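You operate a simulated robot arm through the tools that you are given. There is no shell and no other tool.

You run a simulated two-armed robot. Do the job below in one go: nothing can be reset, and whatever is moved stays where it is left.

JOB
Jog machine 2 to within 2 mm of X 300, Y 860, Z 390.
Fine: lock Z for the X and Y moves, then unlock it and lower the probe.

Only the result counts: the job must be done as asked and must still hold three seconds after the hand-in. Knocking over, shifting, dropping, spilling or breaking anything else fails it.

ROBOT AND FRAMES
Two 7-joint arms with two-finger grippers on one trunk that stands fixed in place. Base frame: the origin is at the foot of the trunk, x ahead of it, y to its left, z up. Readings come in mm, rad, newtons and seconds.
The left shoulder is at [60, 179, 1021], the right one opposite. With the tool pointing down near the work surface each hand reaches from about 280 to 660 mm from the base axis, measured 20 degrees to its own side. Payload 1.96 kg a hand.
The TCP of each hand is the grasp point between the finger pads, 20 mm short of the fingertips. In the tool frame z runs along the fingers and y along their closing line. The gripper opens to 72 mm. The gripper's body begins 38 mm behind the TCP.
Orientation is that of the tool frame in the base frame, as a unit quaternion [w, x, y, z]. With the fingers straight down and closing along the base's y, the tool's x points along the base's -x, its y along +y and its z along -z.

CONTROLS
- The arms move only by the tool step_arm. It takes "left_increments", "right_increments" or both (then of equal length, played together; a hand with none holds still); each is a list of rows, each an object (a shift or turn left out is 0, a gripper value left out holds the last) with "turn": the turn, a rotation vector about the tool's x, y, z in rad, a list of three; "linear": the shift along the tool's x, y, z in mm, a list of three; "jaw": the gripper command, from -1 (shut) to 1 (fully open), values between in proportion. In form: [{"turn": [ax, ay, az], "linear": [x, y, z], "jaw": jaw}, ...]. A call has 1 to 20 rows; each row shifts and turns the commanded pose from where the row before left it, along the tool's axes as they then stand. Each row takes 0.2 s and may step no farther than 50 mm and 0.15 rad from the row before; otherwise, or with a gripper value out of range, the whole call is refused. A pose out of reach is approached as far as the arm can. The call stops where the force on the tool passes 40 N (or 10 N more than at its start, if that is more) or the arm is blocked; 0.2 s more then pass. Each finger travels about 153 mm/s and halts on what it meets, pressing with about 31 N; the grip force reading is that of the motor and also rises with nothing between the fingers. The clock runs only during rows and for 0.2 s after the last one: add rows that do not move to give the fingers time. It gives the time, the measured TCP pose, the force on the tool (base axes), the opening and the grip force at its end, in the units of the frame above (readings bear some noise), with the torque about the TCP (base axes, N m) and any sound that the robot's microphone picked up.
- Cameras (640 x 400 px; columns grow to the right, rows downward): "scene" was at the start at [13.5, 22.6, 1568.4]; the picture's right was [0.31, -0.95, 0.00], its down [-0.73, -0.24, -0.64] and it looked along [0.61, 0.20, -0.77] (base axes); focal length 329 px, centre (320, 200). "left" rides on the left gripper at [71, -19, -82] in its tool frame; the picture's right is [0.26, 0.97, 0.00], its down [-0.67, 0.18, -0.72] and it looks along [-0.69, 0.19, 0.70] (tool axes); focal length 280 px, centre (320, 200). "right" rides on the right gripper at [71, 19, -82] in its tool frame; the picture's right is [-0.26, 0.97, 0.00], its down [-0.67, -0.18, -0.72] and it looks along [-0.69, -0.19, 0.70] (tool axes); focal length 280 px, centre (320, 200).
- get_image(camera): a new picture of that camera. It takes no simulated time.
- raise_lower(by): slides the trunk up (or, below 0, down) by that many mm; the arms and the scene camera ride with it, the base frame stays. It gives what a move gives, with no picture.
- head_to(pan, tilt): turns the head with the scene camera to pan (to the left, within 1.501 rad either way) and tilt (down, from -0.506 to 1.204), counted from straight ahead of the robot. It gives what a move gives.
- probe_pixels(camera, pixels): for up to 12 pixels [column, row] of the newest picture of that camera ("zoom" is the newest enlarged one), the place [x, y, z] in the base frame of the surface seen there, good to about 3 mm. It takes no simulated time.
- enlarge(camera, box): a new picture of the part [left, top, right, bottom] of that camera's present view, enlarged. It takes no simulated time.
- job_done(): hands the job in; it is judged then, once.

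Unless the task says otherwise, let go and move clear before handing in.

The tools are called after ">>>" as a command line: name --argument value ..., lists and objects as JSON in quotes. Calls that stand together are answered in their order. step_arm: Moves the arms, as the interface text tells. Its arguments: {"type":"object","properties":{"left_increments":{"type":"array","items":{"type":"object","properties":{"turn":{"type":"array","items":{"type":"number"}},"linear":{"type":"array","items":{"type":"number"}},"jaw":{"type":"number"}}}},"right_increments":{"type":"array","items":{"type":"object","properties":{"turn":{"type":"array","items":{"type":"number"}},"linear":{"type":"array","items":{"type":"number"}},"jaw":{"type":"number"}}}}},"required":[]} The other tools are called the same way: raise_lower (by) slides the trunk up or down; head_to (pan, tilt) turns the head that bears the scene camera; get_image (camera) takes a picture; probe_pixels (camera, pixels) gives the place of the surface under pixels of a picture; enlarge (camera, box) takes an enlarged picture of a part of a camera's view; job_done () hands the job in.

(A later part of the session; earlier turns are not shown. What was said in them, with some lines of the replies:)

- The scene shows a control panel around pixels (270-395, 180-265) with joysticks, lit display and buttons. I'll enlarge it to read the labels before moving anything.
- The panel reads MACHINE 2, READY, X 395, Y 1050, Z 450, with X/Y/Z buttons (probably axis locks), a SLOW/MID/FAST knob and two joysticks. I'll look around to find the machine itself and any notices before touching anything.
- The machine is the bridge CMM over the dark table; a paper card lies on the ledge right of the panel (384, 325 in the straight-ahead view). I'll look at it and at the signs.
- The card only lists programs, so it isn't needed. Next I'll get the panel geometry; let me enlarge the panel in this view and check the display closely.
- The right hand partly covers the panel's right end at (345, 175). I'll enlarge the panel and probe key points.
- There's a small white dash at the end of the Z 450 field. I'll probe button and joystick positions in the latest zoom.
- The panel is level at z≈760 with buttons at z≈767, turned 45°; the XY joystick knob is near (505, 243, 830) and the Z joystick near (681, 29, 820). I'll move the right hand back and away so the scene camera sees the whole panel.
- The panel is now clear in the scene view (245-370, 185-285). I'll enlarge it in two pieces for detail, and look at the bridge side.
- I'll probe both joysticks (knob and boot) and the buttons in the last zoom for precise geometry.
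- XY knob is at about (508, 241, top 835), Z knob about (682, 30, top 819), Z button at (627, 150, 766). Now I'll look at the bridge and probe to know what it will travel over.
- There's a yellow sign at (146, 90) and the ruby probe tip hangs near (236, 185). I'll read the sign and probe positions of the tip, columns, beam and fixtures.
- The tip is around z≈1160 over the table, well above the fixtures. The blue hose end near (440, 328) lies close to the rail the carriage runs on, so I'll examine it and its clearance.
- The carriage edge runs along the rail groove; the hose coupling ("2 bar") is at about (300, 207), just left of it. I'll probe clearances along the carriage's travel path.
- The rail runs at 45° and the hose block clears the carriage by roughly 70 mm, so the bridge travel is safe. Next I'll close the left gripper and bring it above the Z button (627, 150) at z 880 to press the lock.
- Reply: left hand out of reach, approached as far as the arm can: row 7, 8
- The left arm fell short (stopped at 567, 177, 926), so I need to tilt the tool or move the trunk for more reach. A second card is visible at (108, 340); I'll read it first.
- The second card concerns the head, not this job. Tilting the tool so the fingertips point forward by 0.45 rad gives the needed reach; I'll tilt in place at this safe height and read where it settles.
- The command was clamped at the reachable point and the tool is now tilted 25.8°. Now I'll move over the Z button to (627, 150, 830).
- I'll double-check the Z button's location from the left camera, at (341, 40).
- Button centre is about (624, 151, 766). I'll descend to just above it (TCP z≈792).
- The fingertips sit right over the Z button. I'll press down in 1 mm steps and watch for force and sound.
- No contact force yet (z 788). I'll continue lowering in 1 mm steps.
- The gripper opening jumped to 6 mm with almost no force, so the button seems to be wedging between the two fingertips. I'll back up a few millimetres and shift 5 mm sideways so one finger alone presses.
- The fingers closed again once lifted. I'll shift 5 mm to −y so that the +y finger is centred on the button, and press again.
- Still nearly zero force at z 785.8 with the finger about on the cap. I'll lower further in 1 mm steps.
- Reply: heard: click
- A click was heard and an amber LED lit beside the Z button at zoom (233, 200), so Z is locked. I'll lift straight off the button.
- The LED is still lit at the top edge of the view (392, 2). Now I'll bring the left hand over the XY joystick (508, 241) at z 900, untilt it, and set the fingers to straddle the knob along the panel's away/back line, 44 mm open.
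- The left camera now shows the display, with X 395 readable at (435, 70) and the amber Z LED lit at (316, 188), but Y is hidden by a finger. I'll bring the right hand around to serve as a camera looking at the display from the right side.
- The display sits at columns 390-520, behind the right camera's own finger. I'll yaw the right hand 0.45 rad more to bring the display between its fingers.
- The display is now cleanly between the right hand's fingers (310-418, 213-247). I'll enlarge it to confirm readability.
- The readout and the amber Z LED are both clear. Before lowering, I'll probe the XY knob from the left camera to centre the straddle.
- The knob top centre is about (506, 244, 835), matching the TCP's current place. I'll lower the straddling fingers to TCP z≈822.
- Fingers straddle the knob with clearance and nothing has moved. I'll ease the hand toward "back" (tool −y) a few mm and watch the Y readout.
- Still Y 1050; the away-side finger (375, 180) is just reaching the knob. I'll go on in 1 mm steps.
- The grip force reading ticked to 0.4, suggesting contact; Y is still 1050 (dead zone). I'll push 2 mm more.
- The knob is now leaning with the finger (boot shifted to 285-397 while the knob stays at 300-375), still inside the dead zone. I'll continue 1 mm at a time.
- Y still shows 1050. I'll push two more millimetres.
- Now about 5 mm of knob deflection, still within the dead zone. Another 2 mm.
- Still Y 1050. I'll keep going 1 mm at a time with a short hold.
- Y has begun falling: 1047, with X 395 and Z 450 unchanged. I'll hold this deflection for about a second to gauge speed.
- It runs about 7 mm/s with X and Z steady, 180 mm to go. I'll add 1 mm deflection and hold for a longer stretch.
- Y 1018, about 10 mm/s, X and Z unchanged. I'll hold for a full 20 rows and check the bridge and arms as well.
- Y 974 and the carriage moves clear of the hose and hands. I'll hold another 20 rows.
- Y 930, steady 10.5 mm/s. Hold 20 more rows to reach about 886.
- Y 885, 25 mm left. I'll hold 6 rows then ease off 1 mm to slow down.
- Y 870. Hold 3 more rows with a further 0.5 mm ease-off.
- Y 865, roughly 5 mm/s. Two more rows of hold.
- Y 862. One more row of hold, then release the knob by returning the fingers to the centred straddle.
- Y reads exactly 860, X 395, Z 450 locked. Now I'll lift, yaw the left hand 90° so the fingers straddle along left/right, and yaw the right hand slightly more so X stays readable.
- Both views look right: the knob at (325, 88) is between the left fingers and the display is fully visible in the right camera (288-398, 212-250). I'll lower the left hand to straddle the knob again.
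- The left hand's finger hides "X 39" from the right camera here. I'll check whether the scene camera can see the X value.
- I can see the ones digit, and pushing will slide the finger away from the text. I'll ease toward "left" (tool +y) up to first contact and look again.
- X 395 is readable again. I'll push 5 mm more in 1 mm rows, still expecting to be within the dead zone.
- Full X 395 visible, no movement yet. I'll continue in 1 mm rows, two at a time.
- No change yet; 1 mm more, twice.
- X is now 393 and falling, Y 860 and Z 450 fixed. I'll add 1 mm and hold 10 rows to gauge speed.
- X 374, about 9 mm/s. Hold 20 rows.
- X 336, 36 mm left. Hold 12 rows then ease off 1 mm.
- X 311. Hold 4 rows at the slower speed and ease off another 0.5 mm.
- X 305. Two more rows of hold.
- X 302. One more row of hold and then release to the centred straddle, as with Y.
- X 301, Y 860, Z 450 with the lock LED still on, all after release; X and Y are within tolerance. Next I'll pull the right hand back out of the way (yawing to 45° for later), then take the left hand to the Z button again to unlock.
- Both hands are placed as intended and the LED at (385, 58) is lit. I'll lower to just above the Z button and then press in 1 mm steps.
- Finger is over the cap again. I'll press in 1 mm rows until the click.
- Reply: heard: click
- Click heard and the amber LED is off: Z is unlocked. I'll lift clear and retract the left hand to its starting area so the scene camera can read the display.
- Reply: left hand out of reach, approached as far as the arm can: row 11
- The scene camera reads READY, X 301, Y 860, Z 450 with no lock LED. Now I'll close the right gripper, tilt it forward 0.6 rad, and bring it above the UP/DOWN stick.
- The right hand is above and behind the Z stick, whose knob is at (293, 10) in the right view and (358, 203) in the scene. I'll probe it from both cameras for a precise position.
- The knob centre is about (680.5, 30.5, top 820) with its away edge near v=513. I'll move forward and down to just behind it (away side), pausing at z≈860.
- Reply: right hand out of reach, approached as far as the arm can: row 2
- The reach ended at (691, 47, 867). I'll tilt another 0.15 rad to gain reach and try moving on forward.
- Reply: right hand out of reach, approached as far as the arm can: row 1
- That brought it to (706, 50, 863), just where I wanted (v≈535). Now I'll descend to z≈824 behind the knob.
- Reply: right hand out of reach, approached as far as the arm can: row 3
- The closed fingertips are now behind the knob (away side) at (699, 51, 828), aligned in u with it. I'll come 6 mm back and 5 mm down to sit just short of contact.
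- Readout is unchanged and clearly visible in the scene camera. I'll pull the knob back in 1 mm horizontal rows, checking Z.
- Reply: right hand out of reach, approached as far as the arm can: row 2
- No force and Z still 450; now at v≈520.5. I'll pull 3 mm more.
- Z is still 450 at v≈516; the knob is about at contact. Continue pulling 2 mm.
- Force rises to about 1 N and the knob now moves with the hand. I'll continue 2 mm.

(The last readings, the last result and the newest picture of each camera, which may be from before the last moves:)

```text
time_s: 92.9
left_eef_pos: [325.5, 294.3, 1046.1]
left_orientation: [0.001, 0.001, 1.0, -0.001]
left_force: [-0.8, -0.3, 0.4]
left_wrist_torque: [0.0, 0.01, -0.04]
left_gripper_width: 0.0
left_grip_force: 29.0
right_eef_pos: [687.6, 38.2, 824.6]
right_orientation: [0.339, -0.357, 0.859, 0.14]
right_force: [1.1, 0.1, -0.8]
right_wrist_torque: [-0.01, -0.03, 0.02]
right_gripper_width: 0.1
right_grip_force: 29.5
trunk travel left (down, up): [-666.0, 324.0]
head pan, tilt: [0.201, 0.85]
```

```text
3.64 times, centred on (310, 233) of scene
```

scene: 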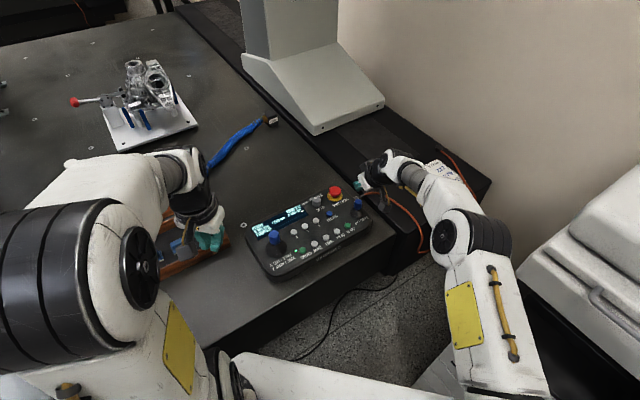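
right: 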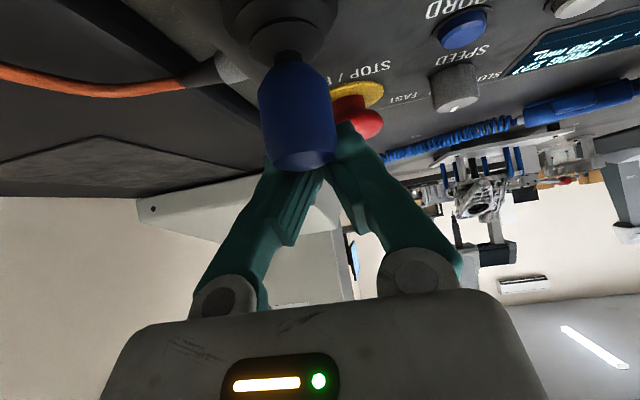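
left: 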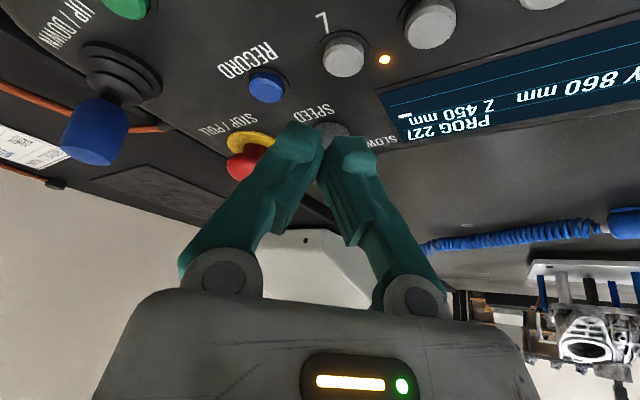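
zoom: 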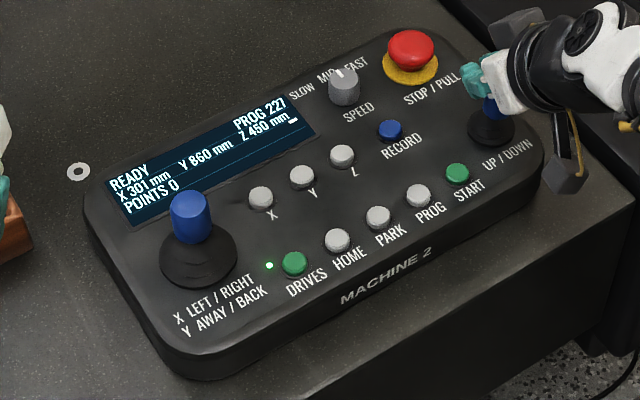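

Z still 450. Another 2 mm.

>>> step_arm --right_increments '[{"linear": [0.732, 0, -0.682]}, {"linear": [0.732, 0, -0.682]}]'

>>> enlarge --camera "scene" --box '[240, 178, 380, 288]'

>>> get_image --camera "right"

```text
time_s: 93.5
left_eef_pos: [326.4, 293.2, 1046.0]
left_orientation: [0.0, 0.001, 1.0, 0.0]
left_force: [-0.5, -1.0, -0.5]
left_wrist_torque: [0.01, 0.02, 0.04]
left_gripper_width: 0.1
left_grip_force: 29.2
right_eef_pos: [686.3, 38.4, 825.1]
right_orientation: [0.338, -0.357, 0.859, 0.14]
right_force: [1.9, 0.7, 0.2]
right_wrist_torque: [0.02, -0.02, -0.02]
right_gripper_width: 0.1
right_grip_force: 28.7
trunk travel left (down, up): [-666.0, 324.0]
head pan, tilt: [0.201, 0.85]
```

```text
3.64 times, centred on (310, 233) of scene
```

zoom: 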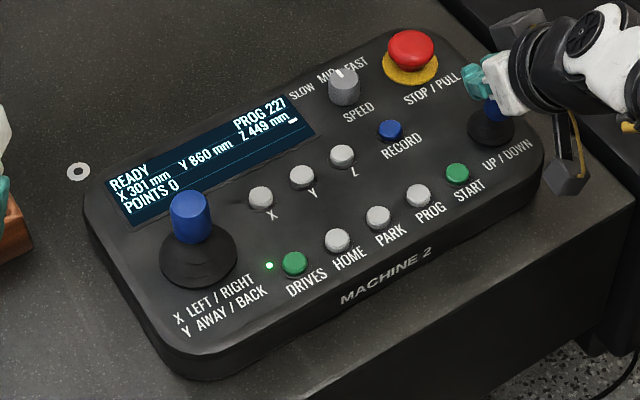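

```text
taken
```

right: 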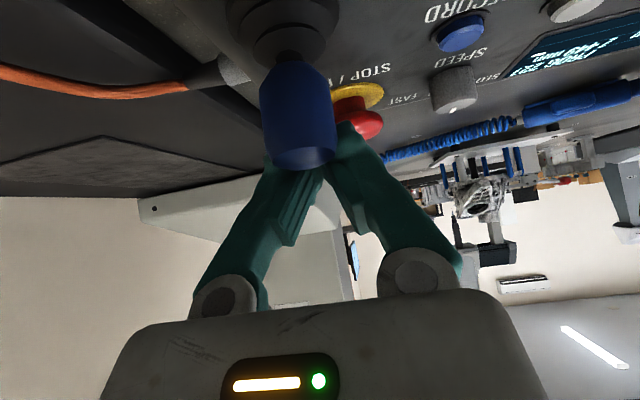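

Z has started falling: 449, so back is down. I'll hold for 5 rows and measure the rate.

>>> step_arm --right_increments '[{"linear": [0, 0, 0]}, {"linear": [0, 0, 0]}, {"linear": [0, 0, 0]}, {"linear": [0, 0, 0]}, {"linear": [0, 0, 0]}]'

>>> enlarge --camera "scene" --box '[240, 178, 380, 288]'

```text
time_s: 94.7
left_eef_pos: [325.9, 292.5, 1045.6]
left_orientation: [0.0, 0.001, 1.0, 0.0]
left_force: [-0.1, 0.7, 0.5]
left_wrist_torque: [0.03, 0.0, 0.02]
left_gripper_width: 0.0
left_grip_force: 29.4
right_eef_pos: [687.5, 38.4, 824.2]
right_orientation: [0.338, -0.357, 0.859, 0.14]
right_force: [1.1, 0.4, -0.1]
right_wrist_torque: [0.03, -0.04, -0.06]
right_gripper_width: 0.3
right_grip_force: 30.2
trunk travel left (down, up): [-666.0, 324.0]
head pan, tilt: [0.201, 0.85]
```

```text
3.64 times, centred on (310, 233) of scene
```

zoom: 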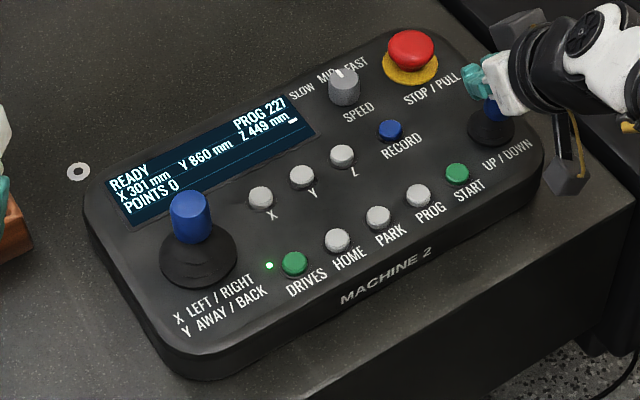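

It sits right at the dead-zone edge (still 449). I'll pull 1 mm more and hold.

>>> step_arm --right_increments '[{"linear": [0.732, 0, -0.682]}, {"linear": [0, 0, 0]}, {"linear": [0, 0, 0]}, {"linear": [0, 0, 0]}]'

>>> enlarge --camera "scene" --box '[240, 178, 340, 238]'

```text
time_s: 95.7
left_eef_pos: [326.7, 293.5, 1046.0]
left_orientation: [0.001, 0.001, 1.0, 0.0]
left_force: [0.5, -0.2, 0.4]
left_wrist_torque: [0.0, -0.01, -0.01]
left_gripper_width: 0.0
left_grip_force: 28.9
right_eef_pos: [685.1, 36.6, 824.8]
right_orientation: [0.338, -0.357, 0.86, 0.14]
right_force: [0.3, 0.7, 0.1]
right_wrist_torque: [-0.02, 0.0, 0.02]
right_gripper_width: 0.1
right_grip_force: 29.3
trunk travel left (down, up): [-666.0, 324.0]
head pan, tilt: [0.201, 0.85]
```

```text
6.40 times, centred on (290, 208) of scene
```

zoom: 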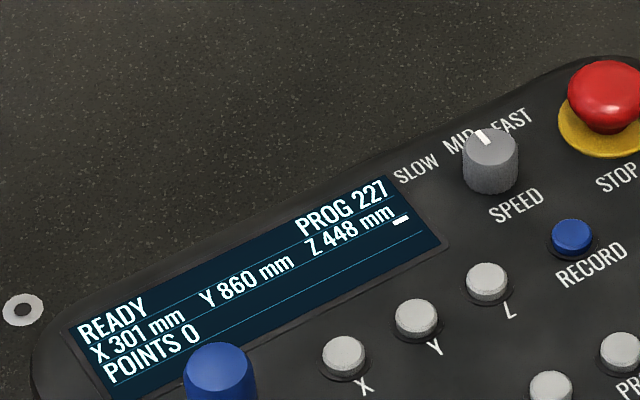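

Z 448, about 1 mm/s. Pull 1 mm further and hold.

>>> step_arm --right_increments '[{"linear": [0.732, 0, -0.682]}, {"linear": [0, 0, 0]}, {"linear": [0, 0, 0]}, {"linear": [0, 0, 0]}, {"linear": [0, 0, 0]}]'

>>> enlarge --camera "scene" --box '[240, 178, 340, 238]'

```text
time_s: 96.9
left_eef_pos: [325.7, 292.6, 1045.0]
left_orientation: [0.0, 0.0, 1.0, 0.0]
left_force: [0.3, 1.3, -0.2]
left_wrist_torque: [0.01, -0.04, -0.04]
left_gripper_width: 0.0
left_grip_force: 29.6
right_eef_pos: [684.6, 37.4, 824.9]
right_orientation: [0.339, -0.356, 0.86, 0.139]
right_force: [1.6, 0.9, 1.3]
right_wrist_torque: [0.03, 0.0, 0.0]
right_gripper_width: 0.1
right_grip_force: 29.5
trunk travel left (down, up): [-666.0, 324.0]
head pan, tilt: [0.201, 0.85]
```

```text
6.40 times, centred on (290, 208) of scene
```

zoom: 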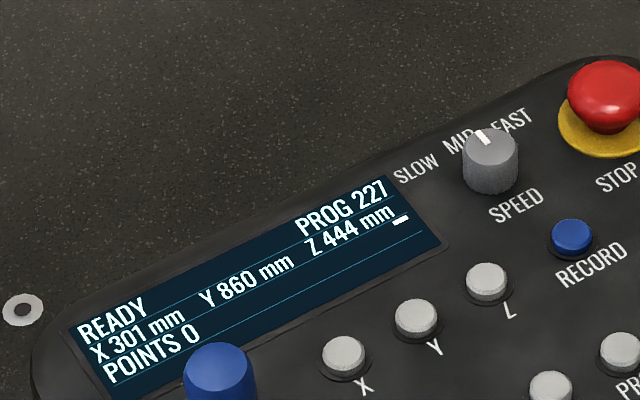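

Z 444, about 3.3 mm/s. I'll pull 1 mm more and hold 14 rows.

>>> step_arm --right_increments '[{"linear": [0.732, 0, -0.682]}, {"linear": [0, 0, 0]}, {"linear": [0, 0, 0]}, {"linear": [0, 0, 0]}, {"linear": [0, 0, 0]}, {"linear": [0, 0, 0]}, {"linear": [0, 0, 0]}, {"linear": [0, 0, 0]}, {"linear": [0, 0, 0]}, {"linear": [0, 0, 0]}, {"linear": [0, 0, 0]}, {"linear": [0, 0, 0]}, {"linear": [0, 0, 0]}, {"linear": [0, 0, 0]}]'

>>> enlarge --camera "scene" --box '[240, 178, 340, 238]'

```text
time_s: 99.9
left_eef_pos: [325.6, 292.6, 1045.8]
left_orientation: [0.001, 0.001, 1.0, 0.0]
left_force: [0.0, -0.1, -0.3]
left_wrist_torque: [0.03, 0.01, 0.02]
left_gripper_width: 0.0
left_grip_force: 29.5
right_eef_pos: [683.5, 35.5, 824.8]
right_orientation: [0.338, -0.357, 0.859, 0.14]
right_force: [1.9, 0.5, 0.3]
right_wrist_torque: [-0.03, -0.02, 0.02]
right_gripper_width: 0.0
right_grip_force: 29.7
trunk travel left (down, up): [-666.0, 324.0]
head pan, tilt: [0.201, 0.85]
```

```text
6.40 times, centred on (290, 208) of scene
```

zoom: 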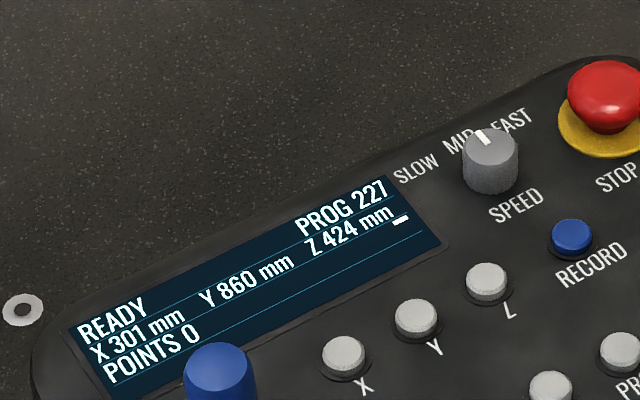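

Z 424 at about 6.5 mm/s, X and Y unchanged. Hold 15 rows with a 1 mm ease-off at the end.

>>> step_arm --right_increments '[{"linear": [0, 0, 0]}, {"linear": [0, 0, 0]}, {"linear": [0, 0, 0]}, {"linear": [0, 0, 0]}, {"linear": [0, 0, 0]}, {"linear": [0, 0, 0]}, {"linear": [0, 0, 0]}, {"linear": [0, 0, 0]}, {"linear": [0, 0, 0]}, {"linear": [0, 0, 0]}, {"linear": [0, 0, 0]}, {"linear": [0, 0, 0]}, {"linear": [0, 0, 0]}, {"linear": [0, 0, 0]}, {"linear": [-0.732, 0, 0.682]}]'

>>> enlarge --camera "scene" --box '[240, 178, 340, 238]'

```text
time_s: 103.1
left_eef_pos: [326.6, 292.3, 1044.4]
left_orientation: [0.0, 0.001, 1.0, 0.0]
left_force: [0.8, -0.4, 0.2]
left_wrist_torque: [0.0, -0.02, 0.03]
left_gripper_width: 0.1
left_grip_force: 29.8
right_eef_pos: [683.7, 35.5, 824.8]
right_orientation: [0.337, -0.357, 0.86, 0.14]
right_force: [0.3, -0.3, 0.6]
right_wrist_torque: [0.01, -0.04, 0.02]
right_gripper_width: 0.3
right_grip_force: 28.9
trunk travel left (down, up): [-666.0, 324.0]
head pan, tilt: [0.201, 0.85]
```

```text
6.40 times, centred on (290, 208) of scene
```

zoom: 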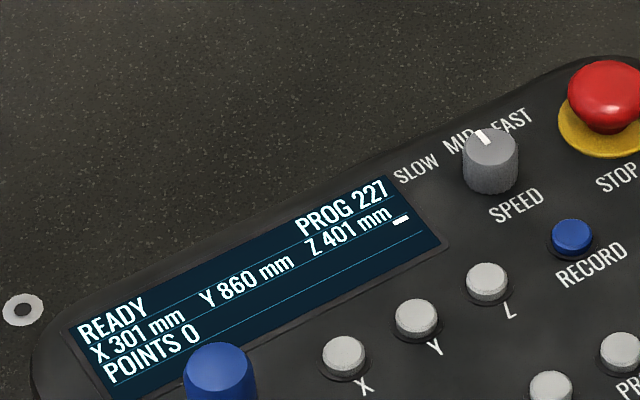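

Z 401. Hold 4 rows at the slower rate.

>>> step_arm --right_increments '[{"linear": [0, 0, 0]}, {"linear": [0, 0, 0]}, {"linear": [0, 0, 0]}, {"linear": [0, 0, 0]}]'

>>> enlarge --camera "scene" --box '[240, 178, 340, 238]'

```text
time_s: 104.1
left_eef_pos: [326.7, 293.0, 1045.1]
left_orientation: [0.0, 0.001, 1.0, 0.0]
left_force: [0.6, 0.0, 1.2]
left_wrist_torque: [0.0, -0.01, -0.03]
left_gripper_width: 0.0
left_grip_force: 29.4
right_eef_pos: [684.8, 34.4, 826.2]
right_orientation: [0.338, -0.357, 0.859, 0.14]
right_force: [0.4, -0.2, 0.1]
right_wrist_torque: [-0.01, 0.03, 0.0]
right_gripper_width: 0.0
right_grip_force: 29.2
trunk travel left (down, up): [-666.0, 324.0]
head pan, tilt: [0.201, 0.85]
```

```text
6.40 times, centred on (290, 208) of scene
```

zoom: 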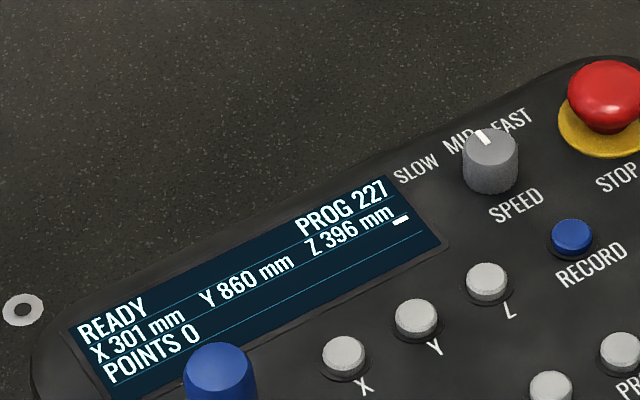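

Z 396 at about 5 mm/s. Hold 3 rows, the last easing off 0.7 mm.

>>> step_arm --right_increments '[{"linear": [0, 0, 0]}, {"linear": [0, 0, 0]}, {"linear": [-0.512, 0, 0.477]}]'

>>> enlarge --camera "scene" --box '[240, 178, 340, 238]'

```text
time_s: 104.9
left_eef_pos: [325.9, 293.4, 1045.1]
left_orientation: [0.0, 0.0, 1.0, 0.0]
left_force: [0.0, 0.1, 0.5]
left_wrist_torque: [-0.01, 0.04, -0.01]
left_gripper_width: 0.3
left_grip_force: 29.2
right_eef_pos: [686.1, 35.7, 825.1]
right_orientation: [0.338, -0.357, 0.859, 0.14]
right_force: [1.3, -0.5, -0.4]
right_wrist_torque: [-0.03, -0.01, -0.02]
right_gripper_width: 0.0
right_grip_force: 30.0
trunk travel left (down, up): [-666.0, 324.0]
head pan, tilt: [0.201, 0.85]
```

```text
6.40 times, centred on (290, 208) of scene
```

zoom: 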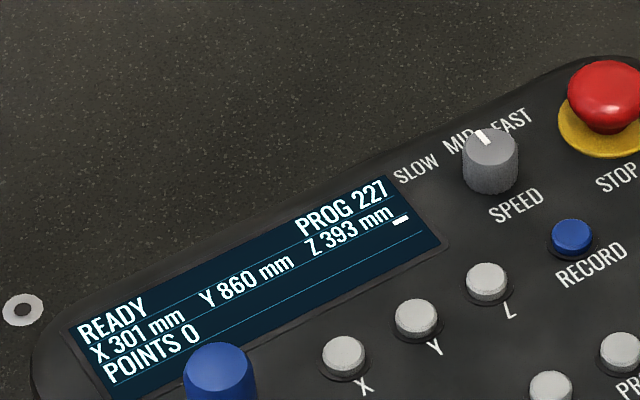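

Z 393, now slower. Hold 2 more rows.

>>> step_arm --right_increments '[{"linear": [0, 0, 0]}, {"linear": [0, 0, 0]}]'

>>> enlarge --camera "scene" --box '[240, 178, 340, 238]'

```text
time_s: 105.5
left_eef_pos: [326.1, 292.7, 1046.3]
left_orientation: [0.0, 0.001, 1.0, 0.0]
left_force: [0.2, 0.3, 0.0]
left_wrist_torque: [0.01, 0.01, 0.01]
left_gripper_width: 0.0
left_grip_force: 29.7
right_eef_pos: [684.8, 35.1, 824.7]
right_orientation: [0.338, -0.357, 0.86, 0.139]
right_force: [1.7, 0.4, 0.6]
right_wrist_torque: [-0.02, -0.01, -0.02]
right_gripper_width: 0.0
right_grip_force: 29.6
trunk travel left (down, up): [-666.0, 324.0]
head pan, tilt: [0.201, 0.85]
```

```text
6.40 times, centred on (290, 208) of scene
```

zoom: 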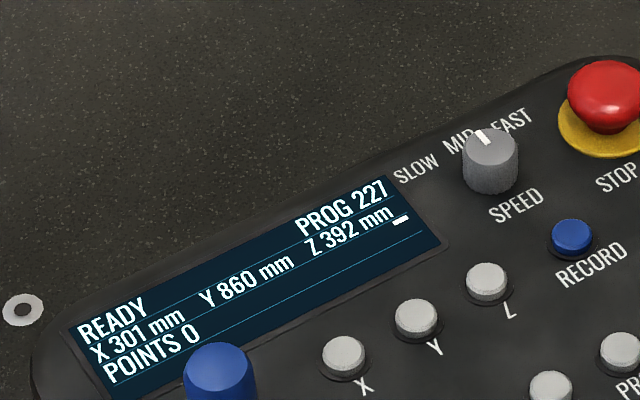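

Z 392. Hold 2 more rows.

>>> step_arm --right_increments '[{"linear": [0, 0, 0]}, {"linear": [0, 0, 0]}]'

>>> enlarge --camera "scene" --box '[240, 178, 340, 238]'

```text
time_s: 106.1
left_eef_pos: [325.6, 292.6, 1046.1]
left_orientation: [0.0, 0.0, 1.0, 0.0]
left_force: [-0.8, -0.2, 1.2]
left_wrist_torque: [-0.02, -0.03, 0.01]
left_gripper_width: 0.1
left_grip_force: 29.5
right_eef_pos: [686.2, 36.3, 824.1]
right_orientation: [0.338, -0.356, 0.86, 0.139]
right_force: [1.7, 0.6, 1.8]
right_wrist_torque: [0.0, -0.01, 0.0]
right_gripper_width: 0.0
right_grip_force: 29.2
trunk travel left (down, up): [-666.0, 324.0]
head pan, tilt: [0.201, 0.85]
```

```text
6.40 times, centred on (290, 208) of scene
```

zoom: 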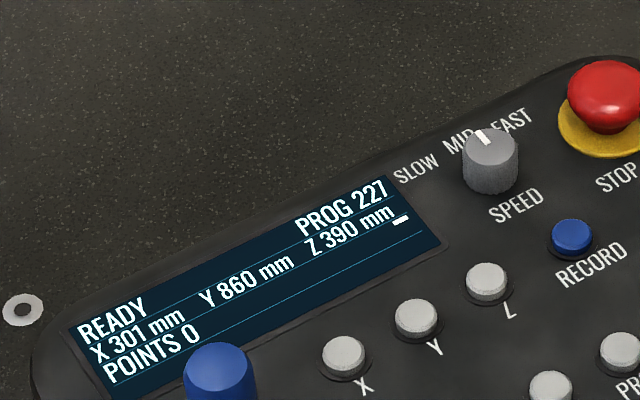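

Z 390. I'll release immediately by moving the fingertips away from the knob, then lift straight up.

>>> step_arm --right_increments '[{"linear": [-3.66, 0, 3.41]}, {"linear": [-3.66, 0, 3.41]}, {"linear": [0, 0, 0]}]'

>>> enlarge --camera "scene" --box '[240, 178, 380, 288]'

>>> get_image --camera "right"

```text
time_s: 106.9
left_eef_pos: [326.2, 293.5, 1045.3]
left_orientation: [0.0, 0.0, 1.0, 0.0]
left_force: [0.2, 0.2, -0.9]
left_wrist_torque: [0.01, 0.02, 0.0]
left_gripper_width: 0.0
left_grip_force: 29.8
right_eef_pos: [692.2, 41.4, 824.3]
right_orientation: [0.338, -0.356, 0.86, 0.139]
right_force: [-0.4, -0.2, 0.5]
right_wrist_torque: [0.0, 0.03, -0.01]
right_gripper_width: 0.0
right_grip_force: 29.7
trunk travel left (down, up): [-666.0, 324.0]
head pan, tilt: [0.201, 0.85]
```

```text
3.64 times, centred on (310, 233) of scene
```

zoom: 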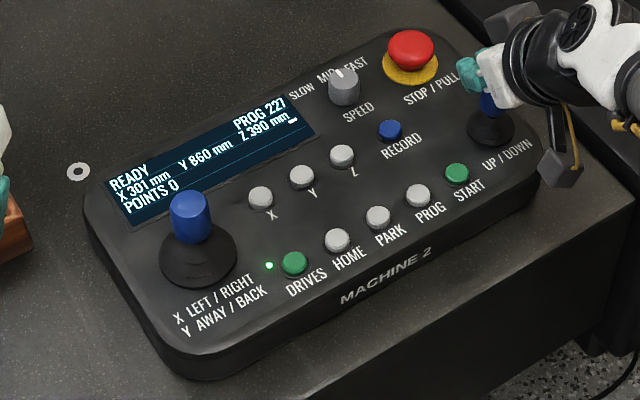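

```text
taken
```

right: 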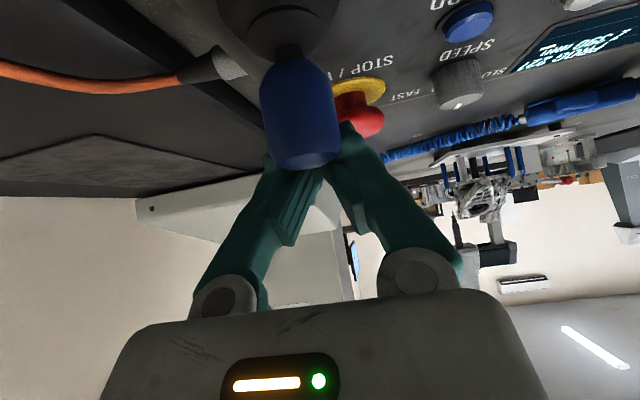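

Readout holds at X 301, Y 860, Z 390, and the force on the hand is zero. I'll lift straight up and check.

>>> step_arm --right_increments '[{"linear": [-10.2, 0, -11]}, {"linear": [-10.2, 0, -11]}, {"linear": [-10.2, 0, -11]}, {"linear": [0, 0, 0]}]'

>>> get_image --camera "right"

>>> enlarge --camera "scene" --box '[240, 178, 380, 288]'

```text
time_s: 107.9
left_eef_pos: [326.6, 293.7, 1045.7]
left_orientation: [0.0, 0.001, 1.0, 0.0]
left_force: [0.3, -0.4, 0.2]
left_wrist_torque: [0.01, -0.01, -0.02]
left_gripper_width: 0.1
left_grip_force: 29.3
right_eef_pos: [693.9, 41.5, 869.7]
right_orientation: [0.338, -0.356, 0.86, 0.139]
right_force: [0.1, 0.1, 0.7]
right_wrist_torque: [0.0, -0.01, 0.01]
right_gripper_width: 0.0
right_grip_force: 29.7
trunk travel left (down, up): [-666.0, 324.0]
head pan, tilt: [0.201, 0.85]
```

```text
taken
```

right: 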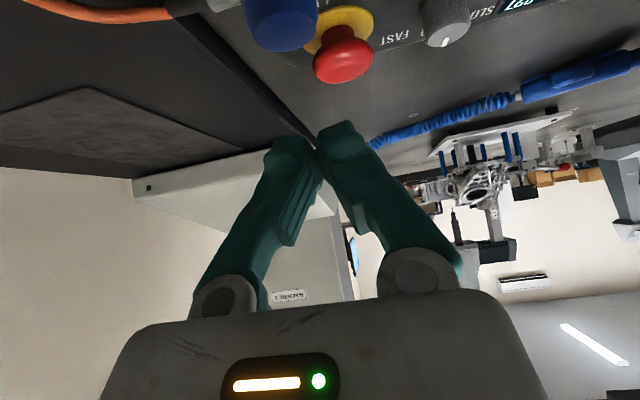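

```text
3.64 times, centred on (310, 233) of scene
```

zoom: 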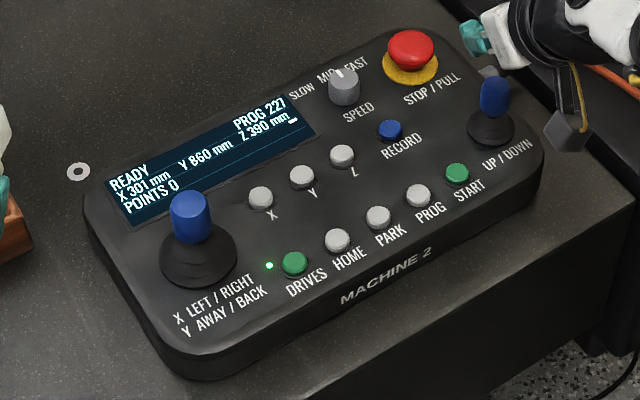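

The stick stands upright and free. Now I'll retract the right hand up and back away from the panel and do a final check.

>>> step_arm --right_increments '[{"linear": [-10.2, 0, -11]}, {"linear": [21.4, 13.5, -33.6]}, {"linear": [21.4, 13.5, -33.6]}, {"linear": [21.4, 13.5, -33.6]}, {"linear": [21.4, 13.5, -33.6]}, {"linear": [21.4, 13.5, -33.6]}, {"linear": [21.4, 13.5, -33.6]}, {"linear": [21.4, 13.5, -33.6]}, {"linear": [21.4, 13.5, -33.6]}, {"turn": [0, 0.15, 0]}, {"turn": [0, 0.15, 0]}, {"turn": [0, 0.15, 0]}, {"turn": [0, 0.15, 0]}, {"turn": [0, 0.15, 0]}, {"linear": [0, 0, 0]}, {"linear": [0, 0, 0]}, {"linear": [0, 0, 0]}]'

>>> get_image --camera "scene"

>>> enlarge --camera "scene" --box '[240, 178, 380, 288]'

>>> enlarge --camera "scene" --box '[240, 178, 340, 238]'

```text
time_s: 111.5
left_eef_pos: [325.8, 291.7, 1045.6]
left_orientation: [0.0, 0.0, 1.0, -0.001]
left_force: [0.2, 0.0, -0.8]
left_wrist_torque: [-0.01, -0.01, -0.04]
left_gripper_width: 0.0
left_grip_force: 29.4
right_eef_pos: [397.3, -97.3, 964.4]
right_orientation: [0.001, -0.382, 0.924, -0.001]
right_force: [-0.1, 0.0, 0.3]
right_wrist_torque: [-0.01, -0.01, 0.0]
right_gripper_width: 0.0
right_grip_force: 29.5
trunk travel left (down, up): [-666.0, 324.0]
head pan, tilt: [0.201, 0.85]
```

```text
taken
```

scene: 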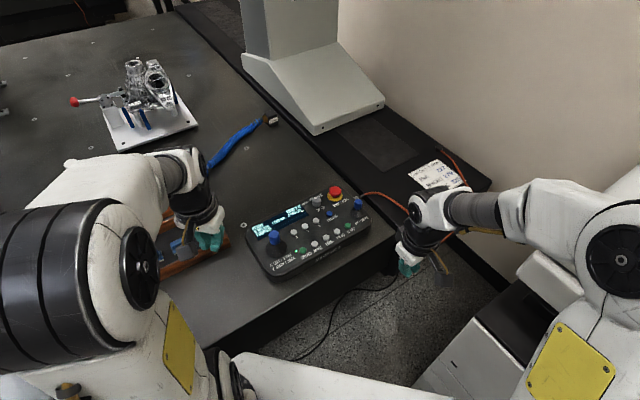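

```text
3.64 times, centred on (310, 233) of scene
```

zoom: 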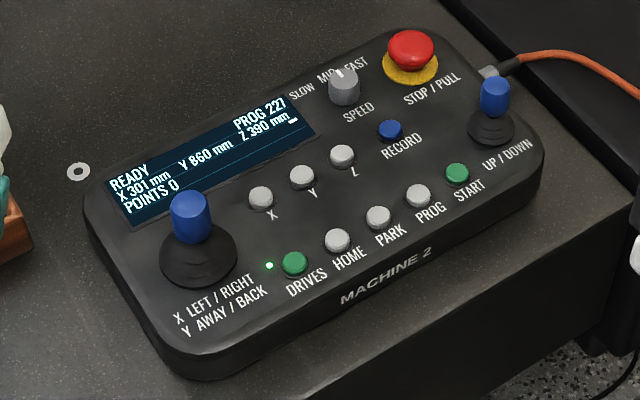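

```text
6.40 times, centred on (290, 208) of scene
```

zoom: 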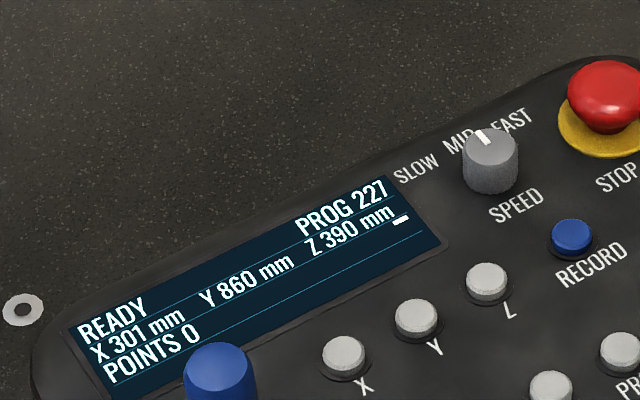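

After about 4 seconds with both hands clear, the display reads READY, X 301, Y 860, Z 390. Each axis is within 2 mm, Z is unlocked, both sticks are upright, and nothing else in the scene has moved. I'm handing in now.

>>> job_done

```text
The job is handed in.
```

Machine 2 is at X 301, Y 860, Z 390, so X is 1 mm off and Y and Z read exactly on target. The display held those values for about four seconds after I let go, and then I handed the job in.

I locked Z for the X and Y moves, then unlocked it and lowered the probe from 450 to 390. The Z lock light is off, both joysticks are back upright, and both hands are clear of the panel. The camera views showed nothing else moved or disturbed.
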